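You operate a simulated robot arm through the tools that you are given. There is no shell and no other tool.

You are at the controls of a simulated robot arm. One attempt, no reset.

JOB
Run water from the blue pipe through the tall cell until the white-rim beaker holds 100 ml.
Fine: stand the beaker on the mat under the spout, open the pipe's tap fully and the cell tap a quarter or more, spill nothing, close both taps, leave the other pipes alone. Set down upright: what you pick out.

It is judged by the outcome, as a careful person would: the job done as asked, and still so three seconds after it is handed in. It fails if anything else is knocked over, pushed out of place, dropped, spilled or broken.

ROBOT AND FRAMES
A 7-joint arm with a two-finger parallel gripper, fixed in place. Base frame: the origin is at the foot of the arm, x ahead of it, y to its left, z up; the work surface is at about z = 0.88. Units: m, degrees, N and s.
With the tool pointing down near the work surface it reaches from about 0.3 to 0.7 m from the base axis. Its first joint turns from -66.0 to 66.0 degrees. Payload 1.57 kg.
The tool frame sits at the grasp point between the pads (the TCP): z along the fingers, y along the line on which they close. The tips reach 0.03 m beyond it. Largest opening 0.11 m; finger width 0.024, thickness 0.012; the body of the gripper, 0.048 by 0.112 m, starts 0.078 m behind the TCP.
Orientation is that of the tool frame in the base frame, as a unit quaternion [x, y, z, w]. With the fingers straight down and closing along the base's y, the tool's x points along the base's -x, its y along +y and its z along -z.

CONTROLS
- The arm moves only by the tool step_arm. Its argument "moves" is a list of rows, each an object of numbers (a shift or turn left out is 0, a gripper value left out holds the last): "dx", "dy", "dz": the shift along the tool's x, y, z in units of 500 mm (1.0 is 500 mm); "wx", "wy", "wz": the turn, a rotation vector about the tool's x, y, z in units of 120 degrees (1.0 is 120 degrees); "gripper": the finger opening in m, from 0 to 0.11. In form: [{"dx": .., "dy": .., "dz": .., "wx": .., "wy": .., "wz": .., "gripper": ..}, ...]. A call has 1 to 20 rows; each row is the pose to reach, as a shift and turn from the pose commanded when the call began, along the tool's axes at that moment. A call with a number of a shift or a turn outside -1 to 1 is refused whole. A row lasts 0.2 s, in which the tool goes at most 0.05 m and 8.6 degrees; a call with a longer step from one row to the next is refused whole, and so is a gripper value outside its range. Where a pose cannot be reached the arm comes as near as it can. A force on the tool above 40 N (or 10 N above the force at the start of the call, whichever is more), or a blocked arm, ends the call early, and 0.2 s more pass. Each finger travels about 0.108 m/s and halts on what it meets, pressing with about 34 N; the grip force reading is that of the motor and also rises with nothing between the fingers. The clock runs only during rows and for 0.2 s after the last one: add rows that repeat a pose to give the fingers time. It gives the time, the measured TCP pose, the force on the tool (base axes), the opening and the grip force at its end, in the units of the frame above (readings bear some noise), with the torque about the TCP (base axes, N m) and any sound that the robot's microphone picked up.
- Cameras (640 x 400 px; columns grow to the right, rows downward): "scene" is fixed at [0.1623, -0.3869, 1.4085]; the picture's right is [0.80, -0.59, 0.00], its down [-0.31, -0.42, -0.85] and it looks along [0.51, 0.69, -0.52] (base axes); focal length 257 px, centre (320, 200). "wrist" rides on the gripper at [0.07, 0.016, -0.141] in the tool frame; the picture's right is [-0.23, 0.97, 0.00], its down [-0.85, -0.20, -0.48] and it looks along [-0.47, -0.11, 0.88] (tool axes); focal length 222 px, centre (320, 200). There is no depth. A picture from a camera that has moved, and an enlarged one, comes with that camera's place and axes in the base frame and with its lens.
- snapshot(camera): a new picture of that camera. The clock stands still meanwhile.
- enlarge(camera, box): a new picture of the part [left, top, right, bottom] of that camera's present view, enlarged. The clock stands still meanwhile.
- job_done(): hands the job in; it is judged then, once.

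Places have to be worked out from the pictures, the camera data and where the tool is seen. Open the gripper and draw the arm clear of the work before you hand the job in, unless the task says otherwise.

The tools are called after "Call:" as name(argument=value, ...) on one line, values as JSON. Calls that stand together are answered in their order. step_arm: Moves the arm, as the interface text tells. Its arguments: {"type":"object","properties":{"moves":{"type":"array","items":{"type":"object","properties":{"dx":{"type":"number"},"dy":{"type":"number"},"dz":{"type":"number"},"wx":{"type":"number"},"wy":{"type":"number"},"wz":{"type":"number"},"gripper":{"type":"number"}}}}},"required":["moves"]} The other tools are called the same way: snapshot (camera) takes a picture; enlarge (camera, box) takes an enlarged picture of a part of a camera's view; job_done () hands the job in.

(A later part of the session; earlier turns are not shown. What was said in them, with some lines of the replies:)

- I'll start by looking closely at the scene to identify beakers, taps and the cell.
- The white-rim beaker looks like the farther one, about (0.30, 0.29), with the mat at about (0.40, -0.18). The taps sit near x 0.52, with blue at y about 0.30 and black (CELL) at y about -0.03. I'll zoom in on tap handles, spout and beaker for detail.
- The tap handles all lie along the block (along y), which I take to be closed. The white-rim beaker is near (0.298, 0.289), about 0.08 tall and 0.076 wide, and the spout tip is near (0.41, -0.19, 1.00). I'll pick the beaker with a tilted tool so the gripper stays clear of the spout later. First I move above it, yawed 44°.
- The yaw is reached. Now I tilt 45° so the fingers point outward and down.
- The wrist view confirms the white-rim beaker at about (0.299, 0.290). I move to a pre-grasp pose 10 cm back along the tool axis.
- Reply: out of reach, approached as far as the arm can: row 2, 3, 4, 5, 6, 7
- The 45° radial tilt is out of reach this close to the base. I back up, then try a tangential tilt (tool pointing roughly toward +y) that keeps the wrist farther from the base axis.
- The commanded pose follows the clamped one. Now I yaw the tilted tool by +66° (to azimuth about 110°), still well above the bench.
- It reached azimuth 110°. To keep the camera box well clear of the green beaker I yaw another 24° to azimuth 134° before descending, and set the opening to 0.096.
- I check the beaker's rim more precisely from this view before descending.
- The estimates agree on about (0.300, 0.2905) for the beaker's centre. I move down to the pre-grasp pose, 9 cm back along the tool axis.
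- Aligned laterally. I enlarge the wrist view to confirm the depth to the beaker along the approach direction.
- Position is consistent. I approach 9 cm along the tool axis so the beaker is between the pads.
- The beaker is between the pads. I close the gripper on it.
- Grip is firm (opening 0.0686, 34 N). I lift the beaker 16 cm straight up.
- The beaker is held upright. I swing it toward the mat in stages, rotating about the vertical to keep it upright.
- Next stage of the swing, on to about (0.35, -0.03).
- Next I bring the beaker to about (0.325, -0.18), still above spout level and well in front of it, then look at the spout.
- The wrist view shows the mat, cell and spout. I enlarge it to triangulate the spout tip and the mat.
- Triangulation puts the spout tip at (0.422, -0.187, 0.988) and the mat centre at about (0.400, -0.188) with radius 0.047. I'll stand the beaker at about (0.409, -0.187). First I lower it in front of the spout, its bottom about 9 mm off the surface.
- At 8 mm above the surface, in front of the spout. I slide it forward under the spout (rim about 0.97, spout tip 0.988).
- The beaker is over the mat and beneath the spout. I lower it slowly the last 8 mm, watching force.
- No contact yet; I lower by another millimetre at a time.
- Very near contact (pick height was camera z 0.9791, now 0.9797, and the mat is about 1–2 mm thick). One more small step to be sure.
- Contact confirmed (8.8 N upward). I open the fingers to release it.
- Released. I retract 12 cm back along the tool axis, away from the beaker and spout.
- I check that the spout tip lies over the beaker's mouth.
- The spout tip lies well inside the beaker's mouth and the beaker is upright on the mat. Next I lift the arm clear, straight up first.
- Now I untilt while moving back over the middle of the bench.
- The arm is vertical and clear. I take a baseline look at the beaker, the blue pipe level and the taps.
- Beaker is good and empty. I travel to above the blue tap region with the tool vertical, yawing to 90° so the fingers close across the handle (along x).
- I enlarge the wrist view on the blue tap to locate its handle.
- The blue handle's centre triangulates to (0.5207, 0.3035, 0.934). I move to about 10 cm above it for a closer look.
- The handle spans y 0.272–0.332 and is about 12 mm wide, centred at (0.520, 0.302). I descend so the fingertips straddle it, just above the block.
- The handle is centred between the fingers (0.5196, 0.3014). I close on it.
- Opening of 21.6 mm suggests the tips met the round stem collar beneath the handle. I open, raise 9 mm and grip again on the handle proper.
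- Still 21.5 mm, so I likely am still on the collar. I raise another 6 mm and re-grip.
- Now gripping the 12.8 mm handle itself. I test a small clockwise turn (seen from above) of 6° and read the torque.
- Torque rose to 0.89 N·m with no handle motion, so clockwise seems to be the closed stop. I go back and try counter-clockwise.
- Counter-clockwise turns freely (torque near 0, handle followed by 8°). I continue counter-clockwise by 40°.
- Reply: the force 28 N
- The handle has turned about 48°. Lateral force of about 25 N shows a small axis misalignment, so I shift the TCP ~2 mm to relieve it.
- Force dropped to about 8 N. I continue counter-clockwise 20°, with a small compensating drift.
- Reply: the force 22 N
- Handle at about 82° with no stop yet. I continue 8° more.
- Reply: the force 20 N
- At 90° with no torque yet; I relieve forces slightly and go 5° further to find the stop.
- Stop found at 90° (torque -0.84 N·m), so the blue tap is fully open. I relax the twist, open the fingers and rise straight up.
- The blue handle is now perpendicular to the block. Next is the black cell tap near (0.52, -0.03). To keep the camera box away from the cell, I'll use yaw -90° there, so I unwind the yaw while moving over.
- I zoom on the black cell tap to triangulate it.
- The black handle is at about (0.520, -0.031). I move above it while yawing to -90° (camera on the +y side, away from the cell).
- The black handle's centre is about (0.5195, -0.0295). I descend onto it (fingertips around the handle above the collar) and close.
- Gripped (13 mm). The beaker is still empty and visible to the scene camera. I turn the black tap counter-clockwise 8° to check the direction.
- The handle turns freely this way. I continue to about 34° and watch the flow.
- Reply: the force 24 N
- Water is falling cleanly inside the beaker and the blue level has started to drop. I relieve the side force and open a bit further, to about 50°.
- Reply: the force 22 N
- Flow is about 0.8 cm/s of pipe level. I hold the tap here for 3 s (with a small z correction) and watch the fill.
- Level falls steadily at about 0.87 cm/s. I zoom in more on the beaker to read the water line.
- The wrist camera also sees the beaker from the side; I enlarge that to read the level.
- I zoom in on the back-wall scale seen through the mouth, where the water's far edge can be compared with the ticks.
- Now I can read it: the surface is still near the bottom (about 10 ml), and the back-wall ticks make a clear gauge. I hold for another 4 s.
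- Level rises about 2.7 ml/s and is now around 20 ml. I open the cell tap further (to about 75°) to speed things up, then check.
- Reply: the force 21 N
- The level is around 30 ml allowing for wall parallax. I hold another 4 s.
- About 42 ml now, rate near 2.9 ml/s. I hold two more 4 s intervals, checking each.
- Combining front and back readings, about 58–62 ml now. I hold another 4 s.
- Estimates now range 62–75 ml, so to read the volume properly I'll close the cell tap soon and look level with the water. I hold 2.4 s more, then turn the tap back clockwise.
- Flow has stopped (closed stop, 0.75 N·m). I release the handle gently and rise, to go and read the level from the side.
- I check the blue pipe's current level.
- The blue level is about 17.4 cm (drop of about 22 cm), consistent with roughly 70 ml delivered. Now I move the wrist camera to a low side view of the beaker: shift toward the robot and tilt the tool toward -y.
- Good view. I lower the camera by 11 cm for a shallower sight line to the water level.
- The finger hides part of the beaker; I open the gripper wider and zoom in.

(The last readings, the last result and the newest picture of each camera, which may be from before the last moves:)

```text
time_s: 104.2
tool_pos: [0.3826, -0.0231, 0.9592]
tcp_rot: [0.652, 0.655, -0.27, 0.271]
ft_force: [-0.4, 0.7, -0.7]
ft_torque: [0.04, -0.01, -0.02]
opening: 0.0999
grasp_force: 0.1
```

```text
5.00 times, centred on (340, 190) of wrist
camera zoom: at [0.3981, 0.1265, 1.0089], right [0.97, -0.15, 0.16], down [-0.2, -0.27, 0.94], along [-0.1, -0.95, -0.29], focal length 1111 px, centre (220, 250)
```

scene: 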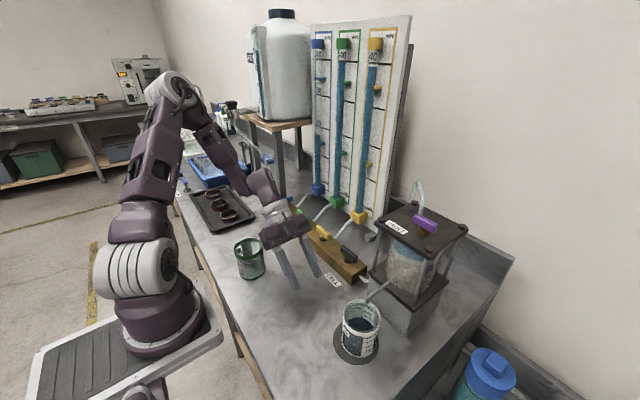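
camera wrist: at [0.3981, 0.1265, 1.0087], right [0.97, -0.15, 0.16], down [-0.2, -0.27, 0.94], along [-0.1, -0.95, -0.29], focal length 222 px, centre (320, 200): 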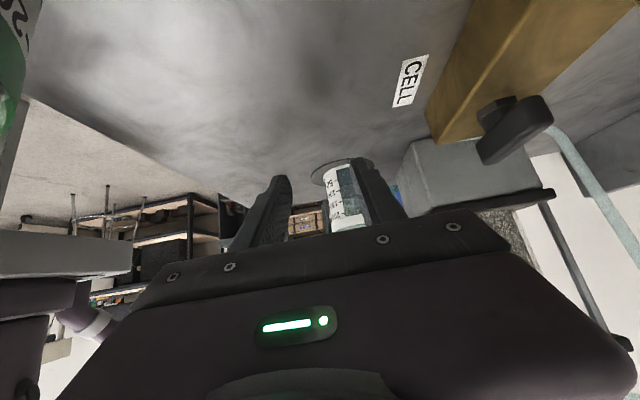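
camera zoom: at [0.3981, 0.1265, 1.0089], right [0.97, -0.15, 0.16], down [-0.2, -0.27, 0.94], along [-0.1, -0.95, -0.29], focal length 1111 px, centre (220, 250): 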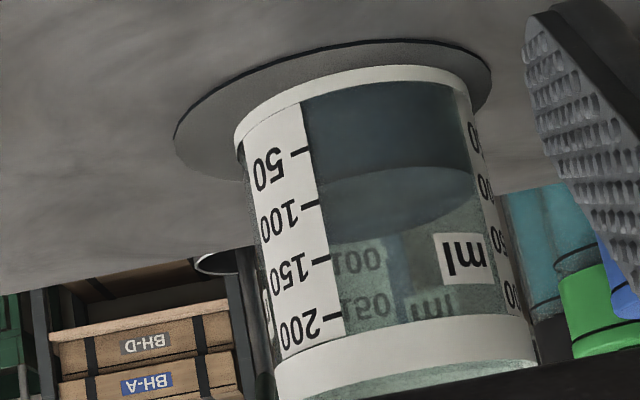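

This is a very clear view. I zoom further to read the near and far water lines against the ticks.

Call:
enlarge(camera="wrist", box=[335, 160, 375, 205])

Call:
enlarge(camera="wrist", box=[320, 165, 350, 220])

```text
8.89 times, centred on (355, 182) of wrist
camera zoom: at [0.3981, 0.1265, 1.0089], right [0.97, -0.15, 0.16], down [-0.2, -0.27, 0.94], along [-0.1, -0.95, -0.29], focal length 1974 px, centre (9, 356)
```

zoom: 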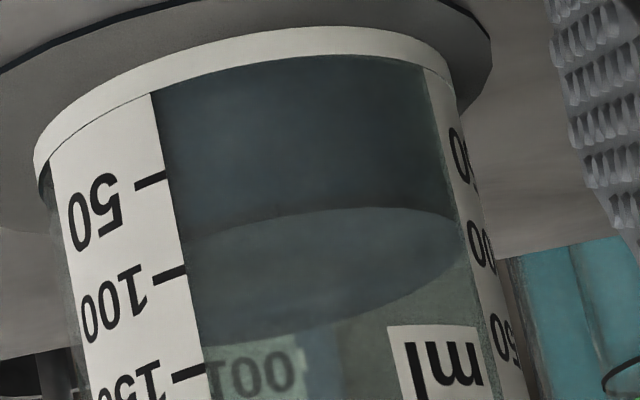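

```text
7.27 times, centred on (335, 192) of wrist
camera zoom: at [0.3981, 0.1265, 1.0089], right [0.97, -0.15, 0.16], down [-0.2, -0.27, 0.94], along [-0.1, -0.95, -0.29], focal length 1615 px, centre (211, 254)
```

zoom: 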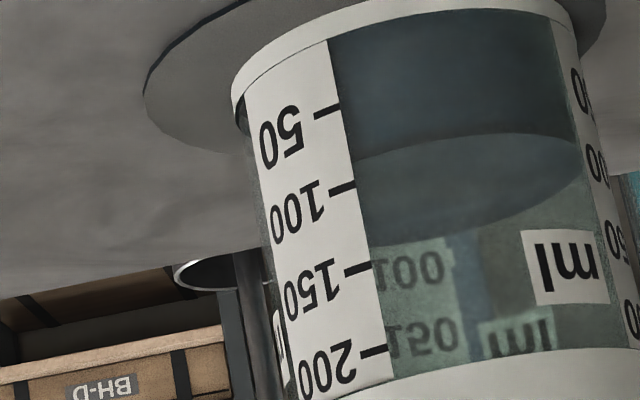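

Near line reads about 85 and far line about 77; parallax-corrected this gives about 80 ml, matching the flow integral. I need about 20 ml more, so I return to above the black tap by reversing the path.

Call:
step_arm(moves=[{"dx": -0.0311, "dz": -0.0311, "gripper": 0.045}, {"dx": -0.0622, "dz": -0.0622}, {"dx": -0.0934, "dz": -0.0934}, {"dx": -0.1245, "dz": -0.1245}, {"dx": -0.1556, "dz": -0.1556}, {"dx": -0.1556, "dz": -0.1556, "wy": 0.0625}, {"dx": -0.1556, "dz": -0.1556, "wy": 0.125}, {"dx": -0.1556, "dz": -0.1556, "wy": 0.1875}, {"dx": -0.1556, "dz": -0.1556, "wy": 0.25}, {"dx": -0.1556, "dz": -0.1556, "wy": 0.3125}, {"dx": -0.1556, "dz": -0.1556, "wy": 0.375}, {"dx": -0.1591, "dy": 0.0685, "dz": -0.1521, "wy": 0.375}, {"dx": -0.1627, "dy": 0.137, "dz": -0.1485, "wy": 0.375}, {"dx": -0.1662, "dy": 0.2055, "dz": -0.145, "wy": 0.375}, {"dx": -0.1697, "dy": 0.274, "dz": -0.1414, "wy": 0.375}, {"dx": -0.1697, "dy": 0.274, "dz": -0.1414, "wy": 0.375}, {"dx": -0.1697, "dy": 0.274, "dz": -0.1414, "wy": 0.375}])

Call:
enlarge(camera="wrist", box=[260, 100, 380, 210])

Call:
enlarge(camera="scene", box=[345, 310, 385, 335])

```text
time_s: 107.8
tool_pos: [0.5201, -0.03, 1.0674]
tcp_rot: [0.705, 0.709, 0.0, 0.0]
ft_force: [0.0, -0.4, -0.2]
ft_torque: [-0.02, 0.0, -0.03]
opening: 0.0451
grasp_force: 0.0
```

```text
3.64 times, centred on (320, 155) of wrist
camera zoom: at [0.5356, 0.0403, 1.2086], right [0.98, -0.22, 0.0], down [-0.19, -0.86, 0.48], along [-0.11, -0.47, -0.88], focal length 808 px, centre (320, 364)
```

zoom: 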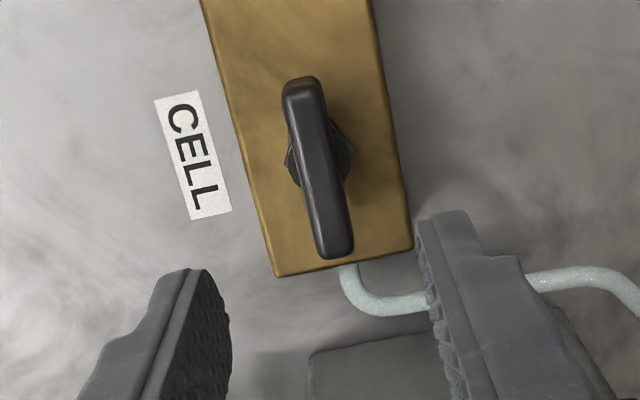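

```text
16.00 times, centred on (365, 322) of scene
camera zoom: at [0.1623, -0.3869, 1.4085], right [0.8, -0.59, 0.0], down [-0.31, -0.42, -0.85], along [0.51, 0.69, -0.52], focal length 4115 px, centre (-400, -1760)
```

zoom: 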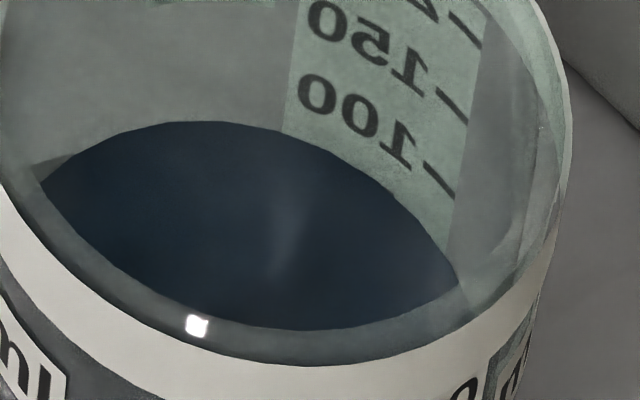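

The level held steady with the taps closed (no drip). I descend on the black handle and grip it again.

Call:
step_arm(moves=[{"dx": -0.002, "dy": 0.0005, "dz": 0.05, "wz": 0.0025}, {"dx": -0.002, "dy": 0.0005, "dz": 0.1, "wz": 0.0025}, {"dx": -0.002, "dy": 0.0005, "dz": 0.15, "wz": 0.0025}, {"dx": -0.002, "dy": 0.0005, "dz": 0.199, "wz": 0.0025}, {"dx": -0.002, "dy": 0.0005, "dz": 0.199, "wz": 0.0025}, {"dx": -0.002, "dy": 0.0005, "dz": 0.199, "wz": 0.0025, "gripper": 0.025}, {"dx": -0.002, "dy": 0.0005, "dz": 0.199, "wz": 0.0025, "gripper": 0.008}, {"dx": -0.002, "dy": 0.0005, "dz": 0.199, "wz": 0.0025, "gripper": 0.008}, {"dx": -0.002, "dy": 0.0005, "dz": 0.199, "wz": 0.0025, "gripper": 0.008}])

Call:
enlarge(camera="wrist", box=[220, 100, 420, 250])

```text
time_s: 109.8
tool_pos: [0.5197, -0.0314, 0.9662]
tcp_rot: [0.706, 0.708, -0.001, 0.0]
ft_force: [-10.3, -0.5, -4.8]
ft_torque: [-0.03, 0.06, 0.0]
opening: 0.0131
grasp_force: 29.7
```

```text
2.67 times, centred on (320, 175) of wrist
camera zoom: at [0.5361, 0.0384, 1.1086], right [0.97, -0.23, 0.0], down [-0.2, -0.86, 0.48], along [-0.11, -0.47, -0.88], focal length 592 px, centre (320, 267)
```

zoom: 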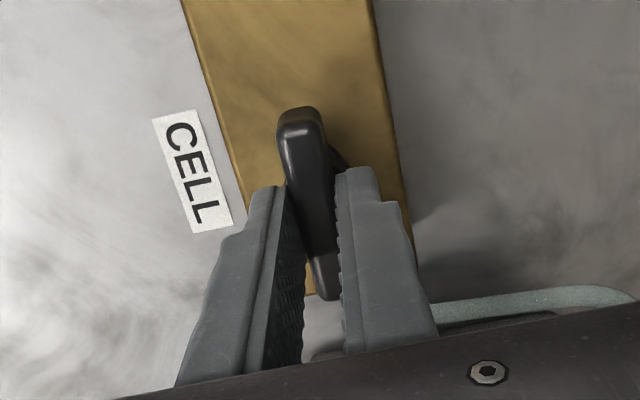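

Gripped. I open the cell tap again to about 50° (over a quarter).

Call:
step_arm(moves=[{"dy": -0.001, "wz": -0.0667}, {"dy": -0.001, "wz": -0.1333}, {"dy": -0.001, "wz": -0.2}, {"dy": -0.001, "wz": -0.2667}, {"dy": -0.001, "wz": -0.3333}, {"dy": -0.001, "wz": -0.4167}, {"dy": -0.001, "wz": -0.4167}])

Call:
enlarge(camera="scene", box=[345, 310, 385, 335])

```text
refused: row 6 steps farther than a row can; nothing moved
```

```text
16.00 times, centred on (365, 322) of scene
camera zoom: at [0.1621, -0.3869, 1.4085], right [0.8, -0.59, 0.0], down [-0.31, -0.42, -0.85], along [0.51, 0.69, -0.52], focal length 4115 px, centre (-400, -1760)
```

zoom: 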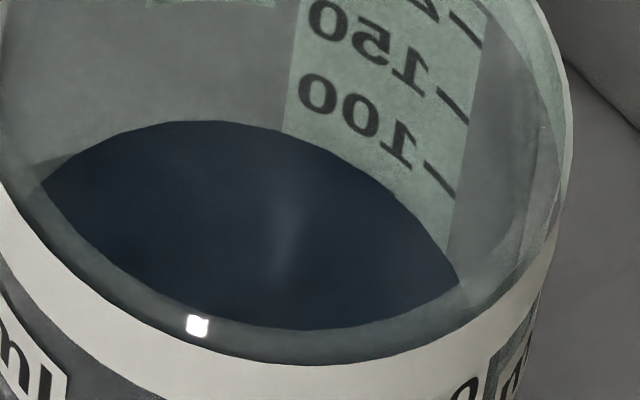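

The last step was too large, so nothing moved. I repeat with even steps.

Call:
step_arm(moves=[{"dy": -0.001, "wz": -0.0667}, {"dy": -0.001, "wz": -0.1333}, {"dy": -0.001, "wz": -0.2}, {"dy": -0.001, "wz": -0.2667}, {"dy": -0.001, "wz": -0.3333}, {"dy": -0.001, "wz": -0.4}, {"dy": -0.001, "wz": -0.4}])

Call:
enlarge(camera="scene", box=[345, 310, 385, 335])

```text
time_s: 111.4
tool_pos: [0.5208, -0.0313, 0.9697]
tcp_rot: [0.358, 0.934, 0.001, 0.001]
ft_force: [10.5, -0.6, -18.1]
ft_torque: [0.0, -0.1, 0.0]
opening: 0.0129
grasp_force: 29.7
```

```text
16.00 times, centred on (365, 322) of scene
camera zoom: at [0.1629, -0.3869, 1.4084], right [0.8, -0.59, 0.0], down [-0.31, -0.42, -0.85], along [0.51, 0.69, -0.52], focal length 4115 px, centre (-400, -1760)
```

zoom: 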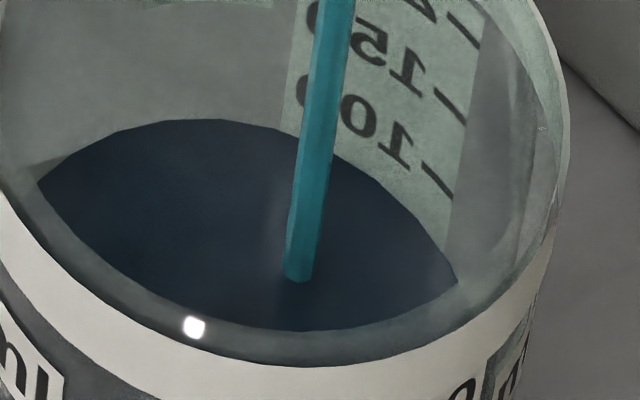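

Water flows again. I hold 3 s and check.

Call:
step_arm(moves=[{"dx": -0.0007, "dy": 0.0007, "dz": 0.0006}, {"dx": -0.0007, "dy": 0.0007, "dz": 0.0006}, {"dx": -0.0007, "dy": 0.0007, "dz": 0.0006}, {"dx": -0.0007, "dy": 0.0007, "dz": 0.0006}, {"dx": -0.0007, "dy": 0.0007, "dz": 0.0006}, {"dx": -0.0007, "dy": 0.0007, "dz": 0.0006}, {"dx": -0.0007, "dy": 0.0007, "dz": 0.0006}, {"dx": -0.0007, "dy": 0.0007, "dz": 0.0006}, {"dx": -0.0007, "dy": 0.0007, "dz": 0.0006}, {"dx": -0.0007, "dy": 0.0007, "dz": 0.0006}, {"dx": -0.0007, "dy": 0.0007, "dz": 0.0006}, {"dx": -0.0007, "dy": 0.0007, "dz": 0.0006}, {"dx": -0.0007, "dy": 0.0007, "dz": 0.0006}, {"dx": -0.0007, "dy": 0.0007, "dz": 0.0006}])

Call:
enlarge(camera="scene", box=[345, 310, 385, 335])

Call:
enlarge(camera="scene", box=[295, 110, 345, 200])

```text
time_s: 114.4
tool_pos: [0.5211, -0.0312, 0.9684]
tcp_rot: [0.358, 0.934, -0.001, 0.001]
ft_force: [17.6, 2.2, 9.5]
ft_torque: [0.11, -0.27, 0.0]
opening: 0.0126
grasp_force: 29.2
```

```text
16.00 times, centred on (365, 322) of scene
camera zoom: at [0.1626, -0.3868, 1.4085], right [0.8, -0.59, 0.0], down [-0.31, -0.42, -0.85], along [0.51, 0.69, -0.52], focal length 4115 px, centre (-400, -1760)
```

zoom: 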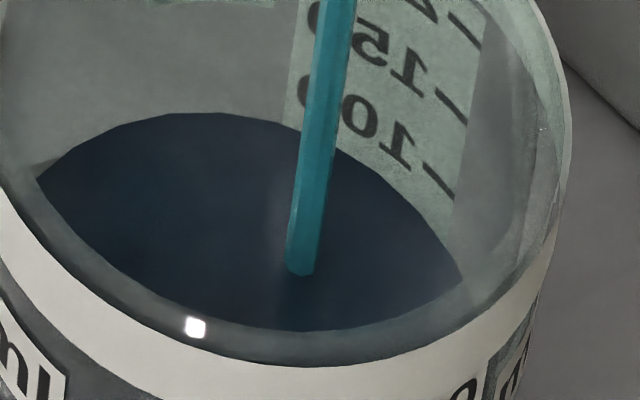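

```text
4.44 times, centred on (320, 155) of scene
camera zoom: at [0.1626, -0.3868, 1.4085], right [0.8, -0.59, 0.0], down [-0.31, -0.42, -0.85], along [0.51, 0.69, -0.52], focal length 1143 px, centre (320, 400)
```

zoom: 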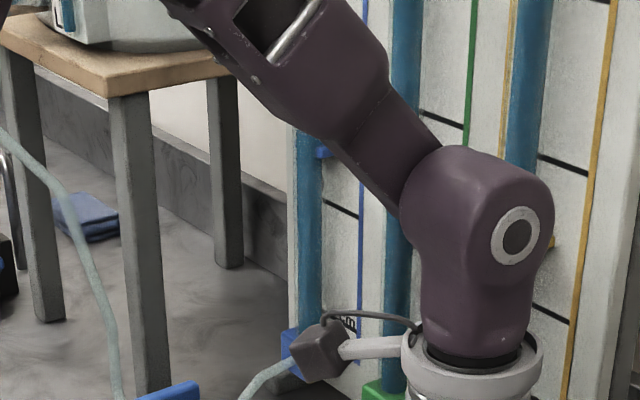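

About 85–86 ml now, rate near 1.6 ml/s. I hold another 4 s.

Call:
step_arm(moves=[{"dz": -0.0002}, {"dz": -0.0002}, {"dz": -0.0002}, {"dz": -0.0002}, {"dz": -0.0002}, {"dz": -0.0002}, {"dz": -0.0002}, {"dz": -0.0002}, {"dz": -0.0002}, {"dz": -0.0002}, {"dz": -0.0002}, {"dz": -0.0002}, {"dz": -0.0002}, {"dz": -0.0002}, {"dz": -0.0002}, {"dz": -0.0002}, {"dz": -0.0002}, {"dz": -0.0002}, {"dz": -0.0002}])

Call:
enlarge(camera="scene", box=[345, 310, 385, 335])

Call:
enlarge(camera="wrist", box=[50, 150, 220, 300])

```text
time_s: 118.4
tool_pos: [0.5202, -0.0305, 0.9684]
tcp_rot: [0.358, 0.934, 0.0, 0.001]
ft_force: [16.3, 4.8, 17.7]
ft_torque: [0.03, -0.39, -0.01]
opening: 0.0127
grasp_force: 29.9
```

```text
16.00 times, centred on (365, 322) of scene
camera zoom: at [0.1624, -0.3868, 1.4085], right [0.8, -0.59, 0.0], down [-0.31, -0.42, -0.85], along [0.51, 0.69, -0.52], focal length 4115 px, centre (-400, -1760)
```

zoom: 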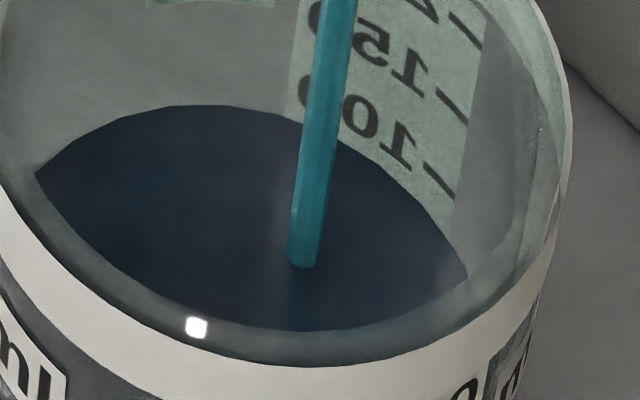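

```text
2.67 times, centred on (135, 225) of wrist
camera zoom: at [0.4789, 0.0282, 1.1095], right [0.82, 0.57, 0.0], down [0.5, -0.72, 0.48], along [0.28, -0.39, -0.88], focal length 592 px, centre (813, 133)
```

zoom: 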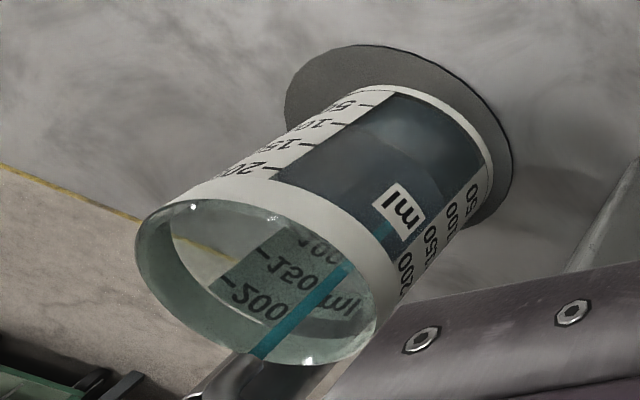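

About 90 ml now at 1.3 ml/s. I hold 4 s more and check again.

Call:
step_arm(moves=[{"dz": -0.0004}, {"dz": -0.0004}, {"dz": -0.0004}, {"dz": -0.0004}, {"dz": -0.0004}, {"dz": -0.0004}, {"dz": -0.0004}, {"dz": -0.0004}, {"dz": -0.0004}, {"dz": -0.0004}, {"dz": -0.0004}, {"dz": -0.0004}, {"dz": -0.0004}, {"dz": -0.0004}, {"dz": -0.0004}, {"dz": -0.0004}, {"dz": -0.0004}, {"dz": -0.0004}, {"dz": -0.0004}])

Call:
enlarge(camera="scene", box=[345, 310, 385, 335])

Call:
enlarge(camera="scene", box=[295, 140, 345, 200])

```text
time_s: 122.4
tool_pos: [0.5204, -0.0309, 0.9685]
tcp_rot: [0.358, 0.934, 0.0, -0.001]
ft_force: [15.5, 11.7, -13.1]
ft_torque: [0.01, -0.6, -0.02]
opening: 0.0128
grasp_force: 29.9
```

```text
16.00 times, centred on (365, 322) of scene
camera zoom: at [0.1629, -0.3866, 1.4085], right [0.8, -0.59, 0.0], down [-0.31, -0.42, -0.85], along [0.51, 0.69, -0.52], focal length 4115 px, centre (-400, -1760)
```

zoom: 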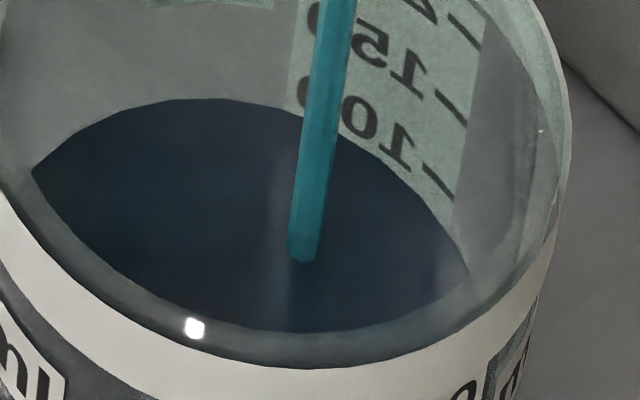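

```text
6.67 times, centred on (320, 170) of scene
camera zoom: at [0.1629, -0.3866, 1.4085], right [0.8, -0.59, 0.0], down [-0.31, -0.42, -0.85], along [0.51, 0.69, -0.52], focal length 1714 px, centre (320, 400)
```

zoom: 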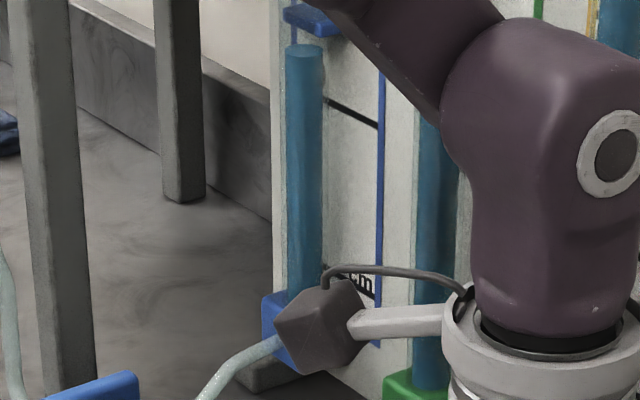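

My estimates put the volume at about 96–98 ml, so I close the cell tap now, then verify from the side.

Call:
step_arm(moves=[{"wz": 0.07}, {"wz": 0.14}, {"wz": 0.21}, {"wz": 0.28}, {"wz": 0.35}, {"wz": 0.4083}, {"wz": 0.4083}])

Call:
enlarge(camera="scene", box=[345, 310, 385, 335])

Call:
enlarge(camera="scene", box=[320, 230, 390, 290])

```text
time_s: 124.0
tool_pos: [0.5207, -0.0313, 0.9681]
tcp_rot: [0.713, 0.701, 0.0, 0.0]
ft_force: [10.8, 4.0, -7.7]
ft_torque: [-0.01, -0.25, 0.75]
opening: 0.013
grasp_force: 30.1
```

```text
16.00 times, centred on (365, 322) of scene
camera zoom: at [0.1627, -0.3868, 1.4084], right [0.8, -0.59, 0.0], down [-0.31, -0.42, -0.85], along [0.51, 0.69, -0.52], focal length 4115 px, centre (-400, -1760)
```

zoom: 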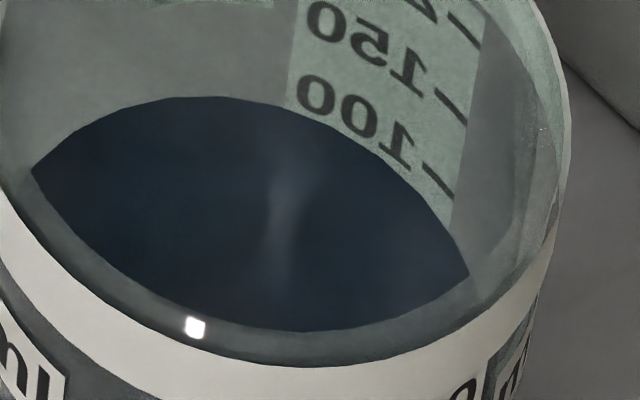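

```text
6.67 times, centred on (355, 260) of scene
camera zoom: at [0.1627, -0.3868, 1.4084], right [0.8, -0.59, 0.0], down [-0.31, -0.42, -0.85], along [0.51, 0.69, -0.52], focal length 1714 px, centre (87, -200)
```

zoom: 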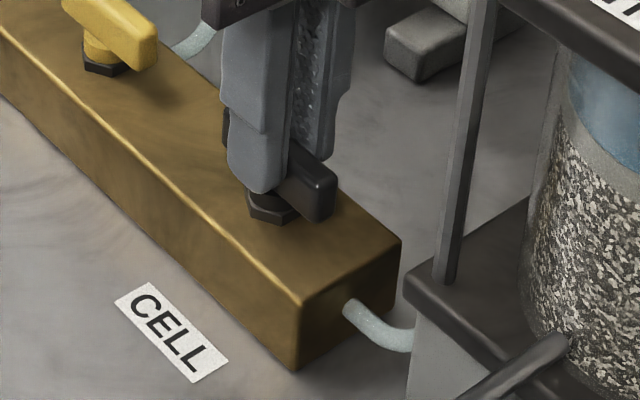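

Closed at the stop. I release, rise, and go back to the side-view pose to read the level.

Call:
step_arm(moves=[{"wz": -0.0108}, {"wz": -0.0108, "gripper": 0.03}, {"wz": -0.0108, "gripper": 0.05}, {"wz": -0.0108, "gripper": 0.05}, {"wz": -0.0108, "dz": -0.05}, {"wz": -0.0108, "dz": -0.1}, {"wz": -0.0108, "dz": -0.15}, {"wz": -0.0108, "dz": -0.2}, {"dx": 0.005, "dy": -0.0685, "wz": -0.0108, "dz": -0.2}, {"dx": 0.01, "dy": -0.137, "wz": -0.0108, "dz": -0.2}, {"dx": 0.015, "dy": -0.2055, "wz": -0.0108, "dz": -0.2}, {"dx": 0.02, "dy": -0.274, "wz": -0.0108, "dz": -0.2, "gripper": 0.1}, {"dx": 0.02, "dy": -0.274, "wz": -0.0108, "dz": -0.2}])

```text
time_s: 126.8
tool_pos: [0.3832, -0.0165, 1.0702]
tcp_rot: [0.704, 0.711, 0.0, 0.001]
ft_force: [-0.4, 0.3, -0.1]
ft_torque: [-0.02, -0.01, -0.01]
opening: 0.0998
grasp_force: 0.1
```

Call:
step_arm(moves=[{"wy": -0.0625}, {"wy": -0.125}, {"wy": -0.1875}, {"wy": -0.25}, {"wy": -0.3125}, {"wy": -0.375}, {"wy": -0.375, "dz": 0.05}, {"wy": -0.375, "dz": 0.1}, {"wy": -0.375, "dz": 0.15}, {"wy": -0.375, "dz": 0.2}, {"wy": -0.375, "dz": 0.22}, {"wy": -0.375, "dz": 0.22}])

Call:
enlarge(camera="wrist", box=[310, 150, 370, 230])

Call:
enlarge(camera="wrist", box=[335, 160, 375, 205])

```text
time_s: 129.4
tool_pos: [0.3834, -0.0185, 0.9599]
tcp_rot: [0.651, 0.656, -0.27, 0.272]
ft_force: [0.8, -0.2, -0.3]
ft_torque: [-0.02, 0.02, 0.03]
opening: 0.0999
grasp_force: 0.0
```

```text
5.00 times, centred on (340, 190) of wrist
camera zoom: at [0.3974, 0.1311, 1.0103], right [0.97, -0.15, 0.16], down [-0.2, -0.27, 0.94], along [-0.1, -0.95, -0.29], focal length 1111 px, centre (220, 250)
```

zoom: 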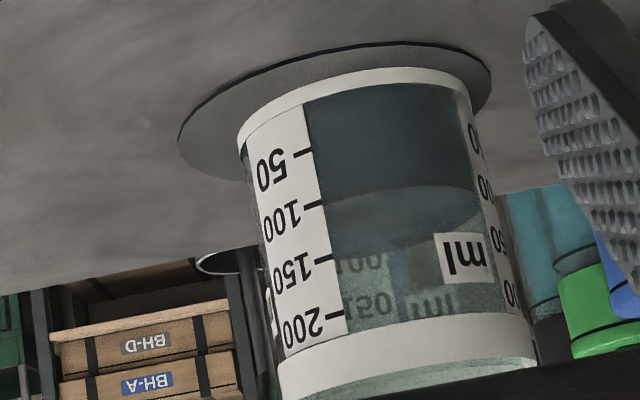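

```text
8.89 times, centred on (355, 182) of wrist
camera zoom: at [0.3974, 0.1311, 1.0103], right [0.97, -0.15, 0.16], down [-0.2, -0.27, 0.94], along [-0.1, -0.95, -0.29], focal length 1974 px, centre (9, 356)
```

zoom: 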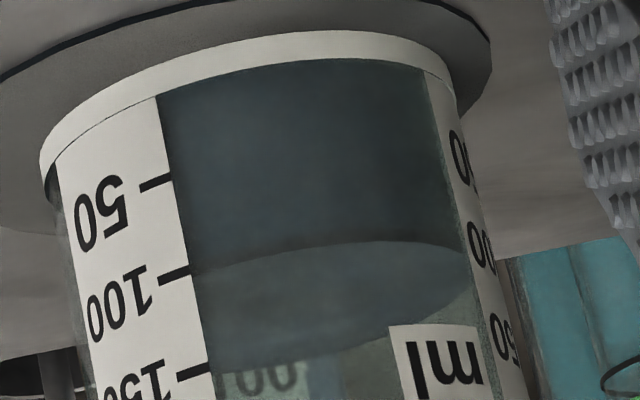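

Near line reads about 101–102, far line about 90, so roughly 95–96 ml. I zoom in more to refine both.

Call:
enlarge(camera="wrist", box=[334, 178, 358, 193])

Call:
enlarge(camera="wrist", box=[336, 190, 368, 212])

```text
16.00 times, centred on (346, 186) of wrist
camera zoom: at [0.3974, 0.1311, 1.0103], right [0.97, -0.15, 0.16], down [-0.2, -0.27, 0.94], along [-0.1, -0.95, -0.29], focal length 3554 px, centre (-96, 432)
```

zoom: 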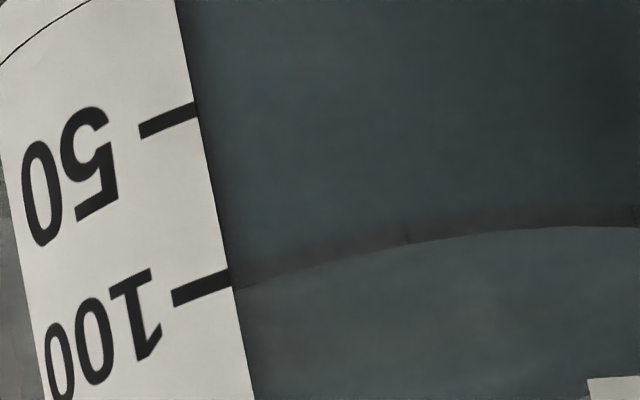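

```text
16.00 times, centred on (352, 201) of wrist
camera zoom: at [0.3974, 0.1311, 1.0103], right [0.97, -0.15, 0.16], down [-0.2, -0.27, 0.94], along [-0.1, -0.95, -0.29], focal length 3554 px, centre (-192, 184)
```

zoom: 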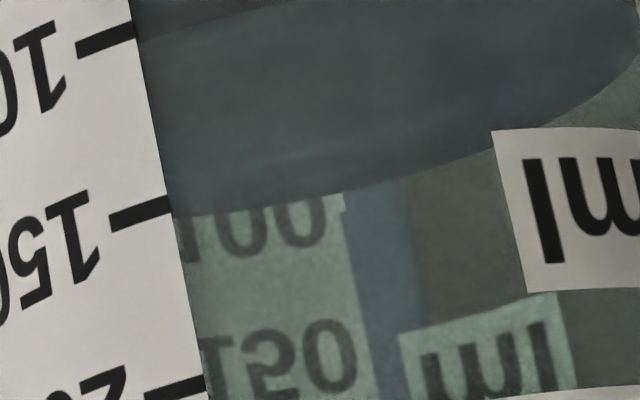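

Near line 103, far line about 96, which averages to about 99 ml. I zoom once more on the far label to be sure.

Call:
enlarge(camera="wrist", box=[344, 199, 360, 215])

Call:
snapshot(camera="scene")

```text
16.00 times, centred on (352, 207) of wrist
camera zoom: at [0.3974, 0.1311, 1.0103], right [0.97, -0.15, 0.16], down [-0.2, -0.27, 0.94], along [-0.1, -0.95, -0.29], focal length 3554 px, centre (-192, 88)
```

zoom: 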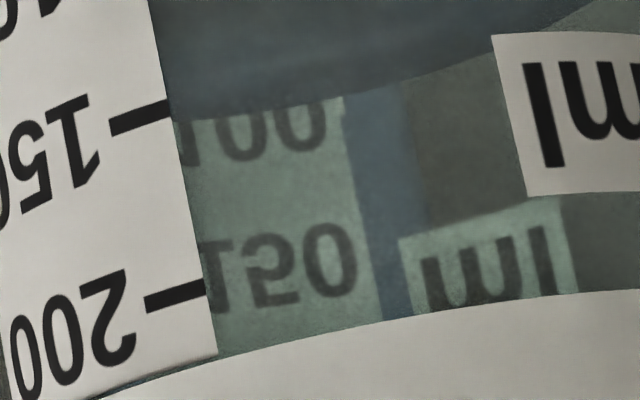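

```text
taken
```

scene: 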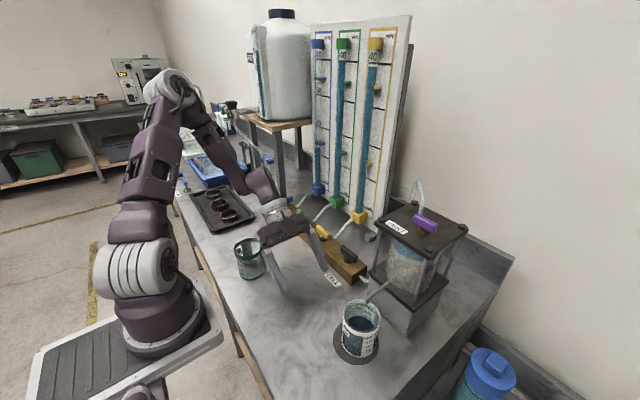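

The reading settles at about 99 ml, so the fill is done. Now I rise, untilt, and go to close the blue tap.

Call:
step_arm(moves=[{"dx": -0.0311, "dz": -0.0311, "gripper": 0.05}, {"dx": -0.0622, "dz": -0.0622}, {"dx": -0.0934, "dz": -0.0934}, {"dx": -0.1245, "dz": -0.1245}, {"dx": -0.1556, "dz": -0.1556}, {"dx": -0.1768, "dz": -0.1768, "wy": 0.0625}, {"dx": -0.198, "dz": -0.198, "wy": 0.125}, {"dx": -0.2121, "dz": -0.2121, "wy": 0.1875}, {"dx": -0.2121, "dz": -0.2121, "wy": 0.25}, {"dx": -0.2121, "dz": -0.2121, "wy": 0.3125}, {"dx": -0.2121, "dz": -0.2121, "wy": 0.375}, {"dx": -0.2121, "dz": -0.2121, "wy": 0.375}])

```text
time_s: 132.0
tool_pos: [0.3825, -0.0191, 1.1096]
tcp_rot: [0.705, 0.71, 0.0, -0.001]
ft_force: [1.0, 0.8, 0.1]
ft_torque: [-0.01, -0.02, 0.02]
opening: 0.0502
grasp_force: 0.0
```

I unwind the yaw back toward 0° while moving along the bench toward the blue tap.

Call:
step_arm(moves=[{"dx": 0.02, "dy": 0.0182, "dz": -0.002, "wz": -0.0682}, {"dx": 0.04, "dy": 0.0364, "dz": -0.004, "wz": -0.1364}, {"dx": 0.06, "dy": 0.0545, "dz": -0.006, "wz": -0.2045}, {"dx": 0.08, "dy": 0.0727, "dz": -0.008, "wz": -0.2727}, {"dx": 0.1, "dy": 0.0909, "dz": -0.01, "wz": -0.3409}, {"dx": 0.12, "dy": 0.1091, "dz": -0.012, "wz": -0.4091}, {"dx": 0.14, "dy": 0.1273, "dz": -0.014, "wz": -0.4773}, {"dx": 0.16, "dy": 0.1455, "dz": -0.016, "wz": -0.5455}, {"dx": 0.18, "dy": 0.1636, "dz": -0.018, "wz": -0.6136}, {"dx": 0.2, "dy": 0.1818, "dz": -0.02, "wz": -0.6818}, {"dx": 0.22, "dy": 0.2, "dz": -0.02, "wz": -0.75}, {"dx": 0.22, "dy": 0.2, "dz": -0.02, "wz": -0.75}])

```text
time_s: 134.6
tool_pos: [0.4827, 0.0913, 1.1177]
tcp_rot: [-0.005, 1.0, -0.001, 0.0]
ft_force: [0.3, 0.9, -0.2]
ft_torque: [0.03, 0.01, -0.02]
opening: 0.0501
grasp_force: 0.2
```

Call:
step_arm(moves=[{"dx": -0.0031, "dy": 0.02, "wz": -0.0682}, {"dx": -0.0062, "dy": 0.04, "wz": -0.1364}, {"dx": -0.0093, "dy": 0.06, "wz": -0.2045}, {"dx": -0.0124, "dy": 0.08, "wz": -0.2727}, {"dx": -0.0155, "dy": 0.1, "wz": -0.3409}, {"dx": -0.0185, "dy": 0.12, "wz": -0.4091}, {"dx": -0.0216, "dy": 0.14, "wz": -0.4773}, {"dx": -0.0247, "dy": 0.16, "wz": -0.5455}, {"dx": -0.0278, "dy": 0.18, "wz": -0.6136}, {"dx": -0.0309, "dy": 0.2, "wz": -0.6818}, {"dx": -0.034, "dy": 0.22, "wz": -0.75}, {"dx": -0.034, "dy": 0.22, "wz": -0.75}])

```text
time_s: 137.2
tool_pos: [0.4979, 0.2028, 1.1199]
tcp_rot: [0.71, -0.704, 0.0, 0.0]
ft_force: [-0.1, -0.7, -0.5]
ft_torque: [0.05, -0.03, -0.01]
opening: 0.0499
grasp_force: 0.0
```

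Call:
step_arm(moves=[{"dx": -0.0175, "dy": -0.004, "dz": 0.0, "wz": -0.0678}, {"dx": -0.0351, "dy": -0.0079, "dz": 0.0, "wz": -0.1356}, {"dx": -0.0526, "dy": -0.0119, "dz": 0.0, "wz": -0.2034}, {"dx": -0.0701, "dy": -0.0159, "dz": 0.01, "wz": -0.2712}, {"dx": -0.0876, "dy": -0.0199, "dz": 0.02, "wz": -0.339}, {"dx": -0.1052, "dy": -0.0238, "dz": 0.03, "wz": -0.4068}, {"dx": -0.1227, "dy": -0.0278, "dz": 0.04, "wz": -0.4746}, {"dx": -0.1402, "dy": -0.0318, "dz": 0.055, "wz": -0.5424}, {"dx": -0.1577, "dy": -0.0358, "dz": 0.07, "wz": -0.6102}, {"dx": -0.1753, "dy": -0.0397, "dz": 0.085, "wz": -0.678}, {"dx": -0.1928, "dy": -0.0437, "dz": 0.1, "wz": -0.7458}, {"dx": -0.1928, "dy": -0.0437, "dz": 0.1, "wz": -0.7458}, {"dx": -0.1928, "dy": -0.0437, "dz": 0.1, "wz": -0.7458}])

Call:
enlarge(camera="wrist", box=[260, 90, 400, 220])

Call:
snapshot(camera="scene")

```text
time_s: 140.0
tool_pos: [0.5216, 0.2967, 1.0684]
tcp_rot: [1.0, 0.0, 0.0, 0.0]
ft_force: [0.2, -0.6, -0.3]
ft_torque: [-0.02, 0.03, 0.01]
opening: 0.0503
grasp_force: 0.1
```

```text
3.08 times, centred on (330, 155) of wrist
camera zoom: at [0.589, 0.2818, 1.2093], right [-0.23, -0.97, 0.0], down [-0.85, 0.2, 0.48], along [-0.47, 0.11, -0.88], focal length 684 px, centre (289, 338)
```

zoom: 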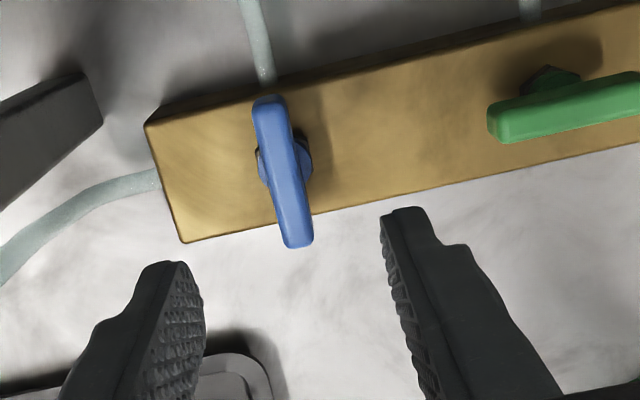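

```text
taken
```

scene: 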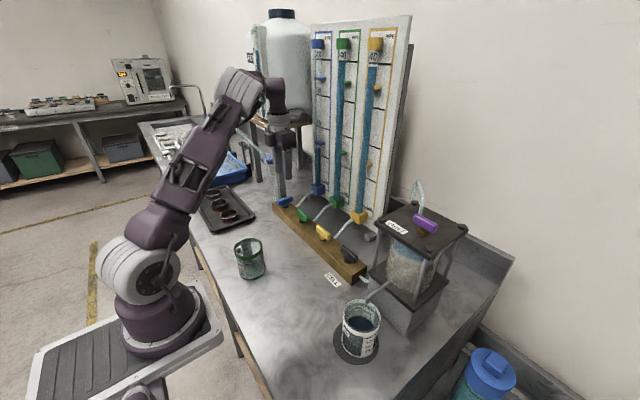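

The blue handle's centre is at (0.520, 0.2995). I descend onto it and grip.

Call:
step_arm(moves=[{"dy": -0.004, "dz": 0.05}, {"dy": -0.004, "dz": 0.1}, {"dy": -0.004, "dz": 0.15}, {"dy": -0.004, "dz": 0.2}, {"dy": -0.004, "dz": 0.2}, {"dy": -0.004, "dz": 0.2, "gripper": 0.025}, {"dy": -0.004, "dz": 0.2, "gripper": 0.008}, {"dy": -0.004, "dz": 0.2, "gripper": 0.008}, {"dy": -0.004, "dz": 0.2, "gripper": 0.008}])

Call:
enlarge(camera="wrist", box=[220, 100, 420, 250])

```text
time_s: 142.0
tool_pos: [0.5208, 0.3004, 0.9677]
tcp_rot: [1.0, -0.001, 0.0, 0.0]
ft_force: [-1.1, 1.7, -8.3]
ft_torque: [0.07, -0.87, 0.01]
opening: 0.0129
grasp_force: 29.7
```

```text
2.67 times, centred on (320, 175) of wrist
camera zoom: at [0.5903, 0.2837, 1.1095], right [-0.23, -0.97, 0.0], down [-0.85, 0.2, 0.48], along [-0.47, 0.11, -0.88], focal length 592 px, centre (320, 267)
```

zoom: 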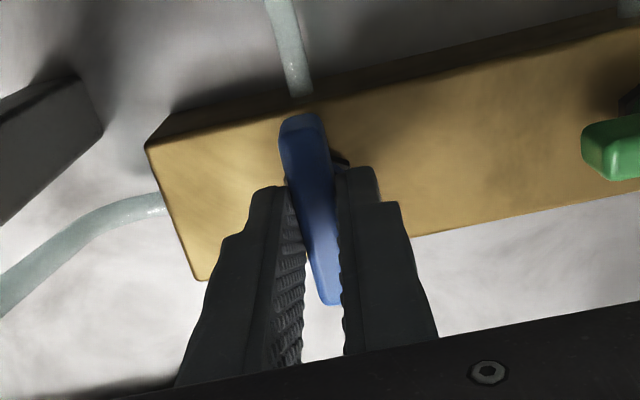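

Gripped (12.9 mm) with little side force. I turn it clockwise toward closed, first 30°.

Call:
step_arm(moves=[{"wz": 0.05}, {"wz": 0.1}, {"wz": 0.15}, {"wz": 0.2}, {"wz": 0.25}, {"wz": 0.25}])

```text
time_s: 143.4
tool_pos: [0.5201, 0.2995, 0.9685]
tcp_rot: [0.965, -0.261, 0.001, 0.0]
ft_force: [11.0, -8.1, -6.4]
ft_torque: [-0.28, -0.4, 0.01]
opening: 0.013
grasp_force: 29.3
```

Call:
step_arm(moves=[{"wz": 0.05}, {"wz": 0.1}, {"wz": 0.15}, {"wz": 0.2}, {"wz": 0.25}, {"wz": 0.25}])

```text
time_s: 144.8
tool_pos: [0.5191, 0.2995, 0.9693]
tcp_rot: [0.865, -0.502, 0.0, 0.0]
ft_force: [14.8, -14.0, -8.0]
ft_torque: [-0.33, -0.39, -0.02]
opening: 0.0129
grasp_force: 29.9
```

Call:
step_arm(moves=[{"dx": 0.0014, "dy": -0.0004, "wz": 0.05}, {"dx": 0.0014, "dy": -0.0004, "wz": 0.1}, {"dx": 0.0014, "dy": -0.0004, "wz": 0.15}, {"dx": 0.0014, "dy": -0.0004, "wz": 0.2}, {"dx": 0.0014, "dy": -0.0004, "wz": 0.25}, {"dx": 0.0014, "dy": -0.0004, "wz": 0.25}])

```text
time_s: 146.2
tool_pos: [0.5207, 0.2996, 0.9687]
tcp_rot: [-0.706, 0.708, 0.0, 0.001]
ft_force: [0.7, -16.9, -2.0]
ft_torque: [0.0, -0.05, 0.15]
opening: 0.0131
grasp_force: 29.6
```

At 90°, torque starting to rise. I nudge 2.5° more to seat it at the closed stop.

Call:
step_arm(moves=[{"dx": 0.0005, "wz": 0.0104}, {"dx": 0.0005, "wz": 0.0208}, {"dx": 0.0005, "wz": 0.0208}])

Call:
enlarge(camera="wrist", box=[220, 100, 420, 250])

```text
time_s: 147.0
tool_pos: [0.5203, 0.3007, 0.9686]
tcp_rot: [-0.691, 0.723, 0.0, 0.001]
ft_force: [-2.1, -9.9, -2.9]
ft_torque: [-0.69, -0.24, 0.77]
opening: 0.0134
grasp_force: 29.1
```

```text
2.67 times, centred on (320, 175) of wrist
camera zoom: at [0.5004, 0.2315, 1.11], right [-0.96, 0.27, 0.0], down [0.24, 0.85, 0.48], along [0.13, 0.46, -0.88], focal length 592 px, centre (320, 267)
```

zoom: 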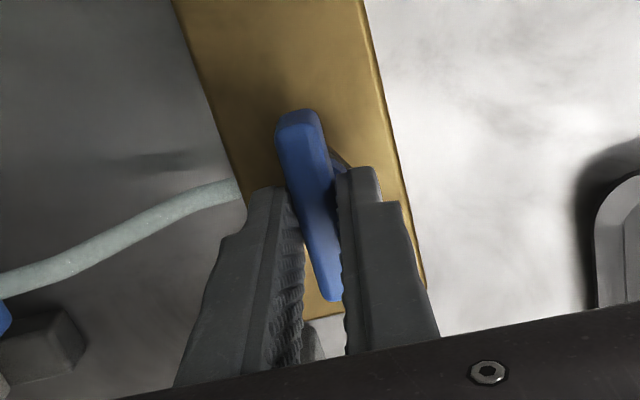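

The blue tap is at its closed stop (0.77 N·m). I relax the twist, open the fingers and rise straight up.

Call:
step_arm(moves=[{"wz": -0.0167}, {"wz": -0.0167, "gripper": 0.03}, {"wz": -0.0167, "gripper": 0.05}, {"wz": -0.0167, "gripper": 0.05}, {"wz": -0.0167, "dz": -0.05}, {"wz": -0.0167, "dz": -0.1}, {"wz": -0.0167, "dz": -0.16}, {"wz": -0.0167, "dz": -0.23}, {"wz": -0.0167, "dz": -0.3}, {"wz": -0.0167, "dz": -0.36}, {"wz": -0.0167, "dz": -0.36}])

Call:
snapshot(camera="scene")

Call:
snapshot(camera="wrist")

```text
time_s: 149.4
tool_pos: [0.5199, 0.2998, 1.1464]
tcp_rot: [-0.704, 0.71, 0.0, 0.0]
ft_force: [0.2, -0.1, -1.4]
ft_torque: [-0.02, -0.03, 0.02]
opening: 0.0503
grasp_force: 0.0
```

```text
taken
```

scene: 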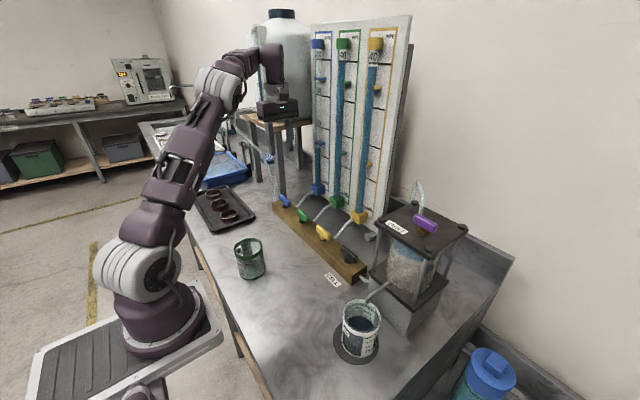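

```text
taken
camera wrist: at [0.5027, 0.2302, 1.2883], right [-0.97, 0.24, 0.0], down [0.21, 0.85, 0.48], along [0.11, 0.46, -0.88], focal length 222 px, centre (320, 200)
```

wrist: 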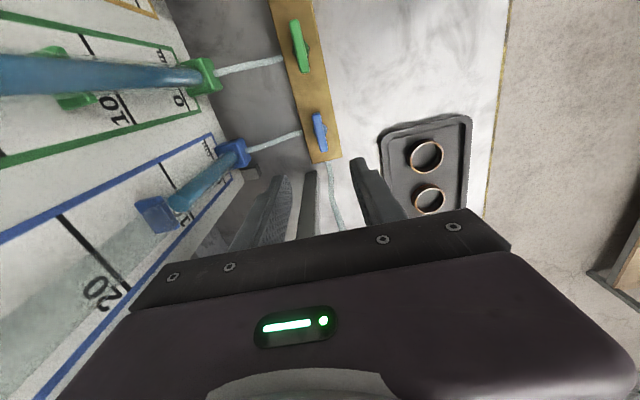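

Both taps are closed. I draw the arm back to about its starting place with the gripper open.

Call:
step_arm(moves=[{"dx": 0.03, "dy": 0.03, "dz": -0.03, "gripper": 0.11}, {"dx": 0.07, "dy": 0.06, "dz": -0.06}, {"dx": 0.11, "dy": 0.09, "dz": -0.09, "wz": 0.05}, {"dx": 0.15, "dy": 0.12, "dz": -0.12, "wz": 0.12}, {"dx": 0.19, "dy": 0.15, "dz": -0.15, "wz": 0.19}, {"dx": 0.23, "dy": 0.18, "dz": -0.18, "wz": 0.26}, {"dx": 0.27, "dy": 0.21, "dz": -0.21, "wz": 0.33}, {"dx": 0.31, "dy": 0.24, "dz": -0.24, "wz": 0.4}, {"dx": 0.35, "dy": 0.27, "dz": -0.27, "wz": 0.47}, {"dx": 0.39, "dy": 0.3, "dz": -0.3, "wz": 0.54}, {"dx": 0.43, "dy": 0.32, "dz": -0.3, "wz": 0.61}, {"dx": 0.46, "dy": 0.33, "dz": -0.3, "wz": 0.68}, {"dx": 0.46, "dy": 0.33, "dz": -0.3, "wz": 0.7458}, {"dx": 0.46, "dy": 0.33, "dz": -0.3, "wz": 0.7458}])

Call:
snapshot(camera="scene")

Call:
snapshot(camera="wrist")

Call:
enlarge(camera="scene", box=[320, 260, 420, 370])

Call:
enlarge(camera="scene", box=[260, 170, 400, 290])

```text
time_s: 152.4
tool_pos: [0.3525, 0.0714, 1.2999]
tcp_rot: [0.002, 1.0, 0.0, 0.0]
ft_force: [-0.7, 0.6, 0.1]
ft_torque: [0.04, -0.01, 0.02]
opening: 0.1102
grasp_force: 0.0
```

```text
taken
```

scene: 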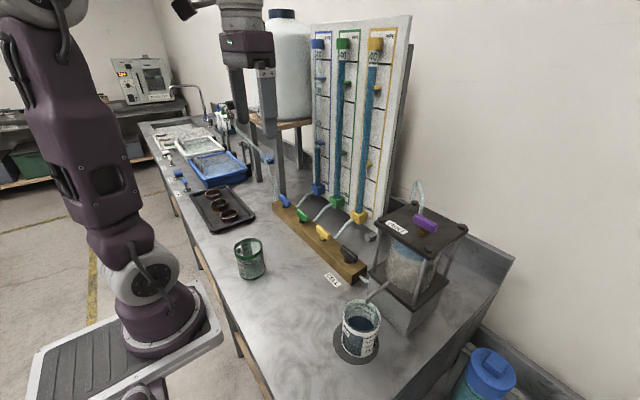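

```text
taken
camera wrist: at [0.283, 0.0887, 1.4411], right [0.23, 0.97, 0.0], down [0.85, -0.2, 0.48], along [0.47, -0.11, -0.88], focal length 222 px, centre (320, 200)
```

wrist: 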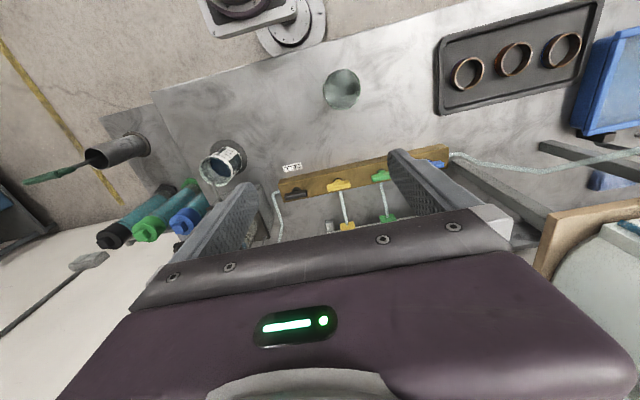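

```text
3.64 times, centred on (370, 315) of scene
camera zoom: at [0.1623, -0.3869, 1.4085], right [0.8, -0.59, 0.0], down [-0.31, -0.42, -0.85], along [0.51, 0.69, -0.52], focal length 935 px, centre (138, -218)
```

zoom: 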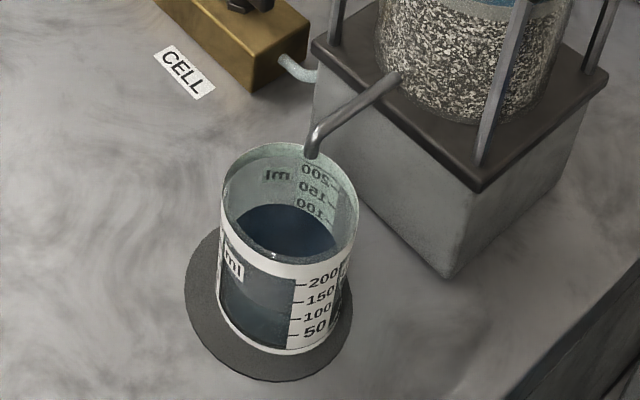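

```text
3.33 times, centred on (330, 230) of scene
camera zoom: at [0.1623, -0.3869, 1.4085], right [0.8, -0.59, 0.0], down [-0.31, -0.42, -0.85], along [0.51, 0.69, -0.52], focal length 857 px, centre (287, 100)
```

zoom: 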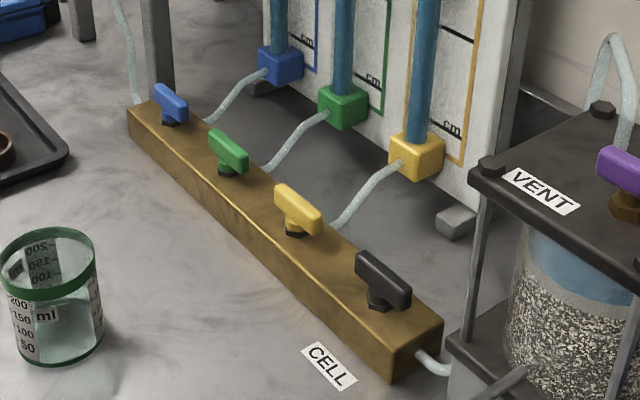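

All four handles lie along the block, the beaker stands on the mat, and no drip or spill is visible. One last check that the level is steady.

Call:
enlarge(camera="scene", box=[345, 310, 385, 335])

Call:
enlarge(camera="scene", box=[180, 170, 340, 290])

```text
16.00 times, centred on (365, 322) of scene
camera zoom: at [0.1623, -0.3869, 1.4085], right [0.8, -0.59, 0.0], down [-0.31, -0.42, -0.85], along [0.51, 0.69, -0.52], focal length 4115 px, centre (-400, -1760)
```

zoom: 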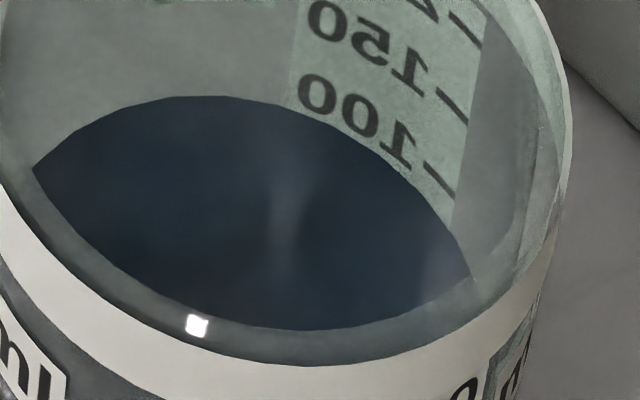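

```text
3.33 times, centred on (260, 230) of scene
camera zoom: at [0.1623, -0.3869, 1.4085], right [0.8, -0.59, 0.0], down [-0.31, -0.42, -0.85], along [0.51, 0.69, -0.52], focal length 857 px, centre (520, 100)
```

zoom: 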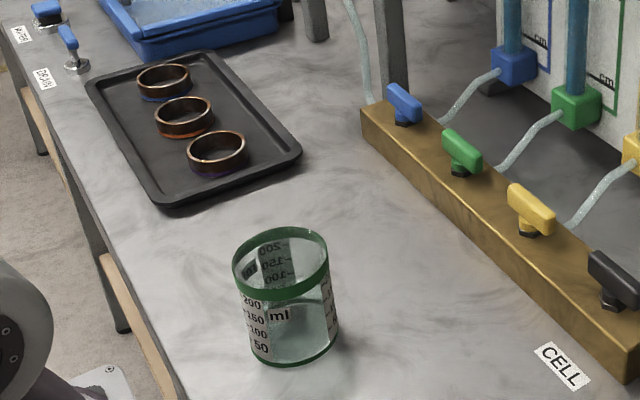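

The level is steady at about 99 ml, both taps are closed, and the tray, rings and green-rim beaker haven't moved. The arm is clear with the gripper open, so I hand the job in.

Call:
job_done()

```text
The job is handed in.
```

I handed the job in with the white-rim beaker upright on the mat under the spout, holding about 99 ml by my reading. I haven't been told whether it passed.

- **Volume:** The water line read about 103 ml on the near wall and 96 ml on the far wall. Corrected for the viewing angle, that is about 99 ml, give or take a couple. I saw no drip after closing, and the level stayed steady.
- **Blue pipe tap:** I opened it fully, to its 90° stop, and closed it again to its stop.
- **Cell tap:** I opened it to about 75° in a first run, closed it to check the level, then opened it to about 48° to top up. It is closed at its stop.
- **Everything else:** I saw no spill. The other pipe taps, the green-rim beaker, the tray and the rings look as they did at the start. The arm is back near its starting place with the gripper open.
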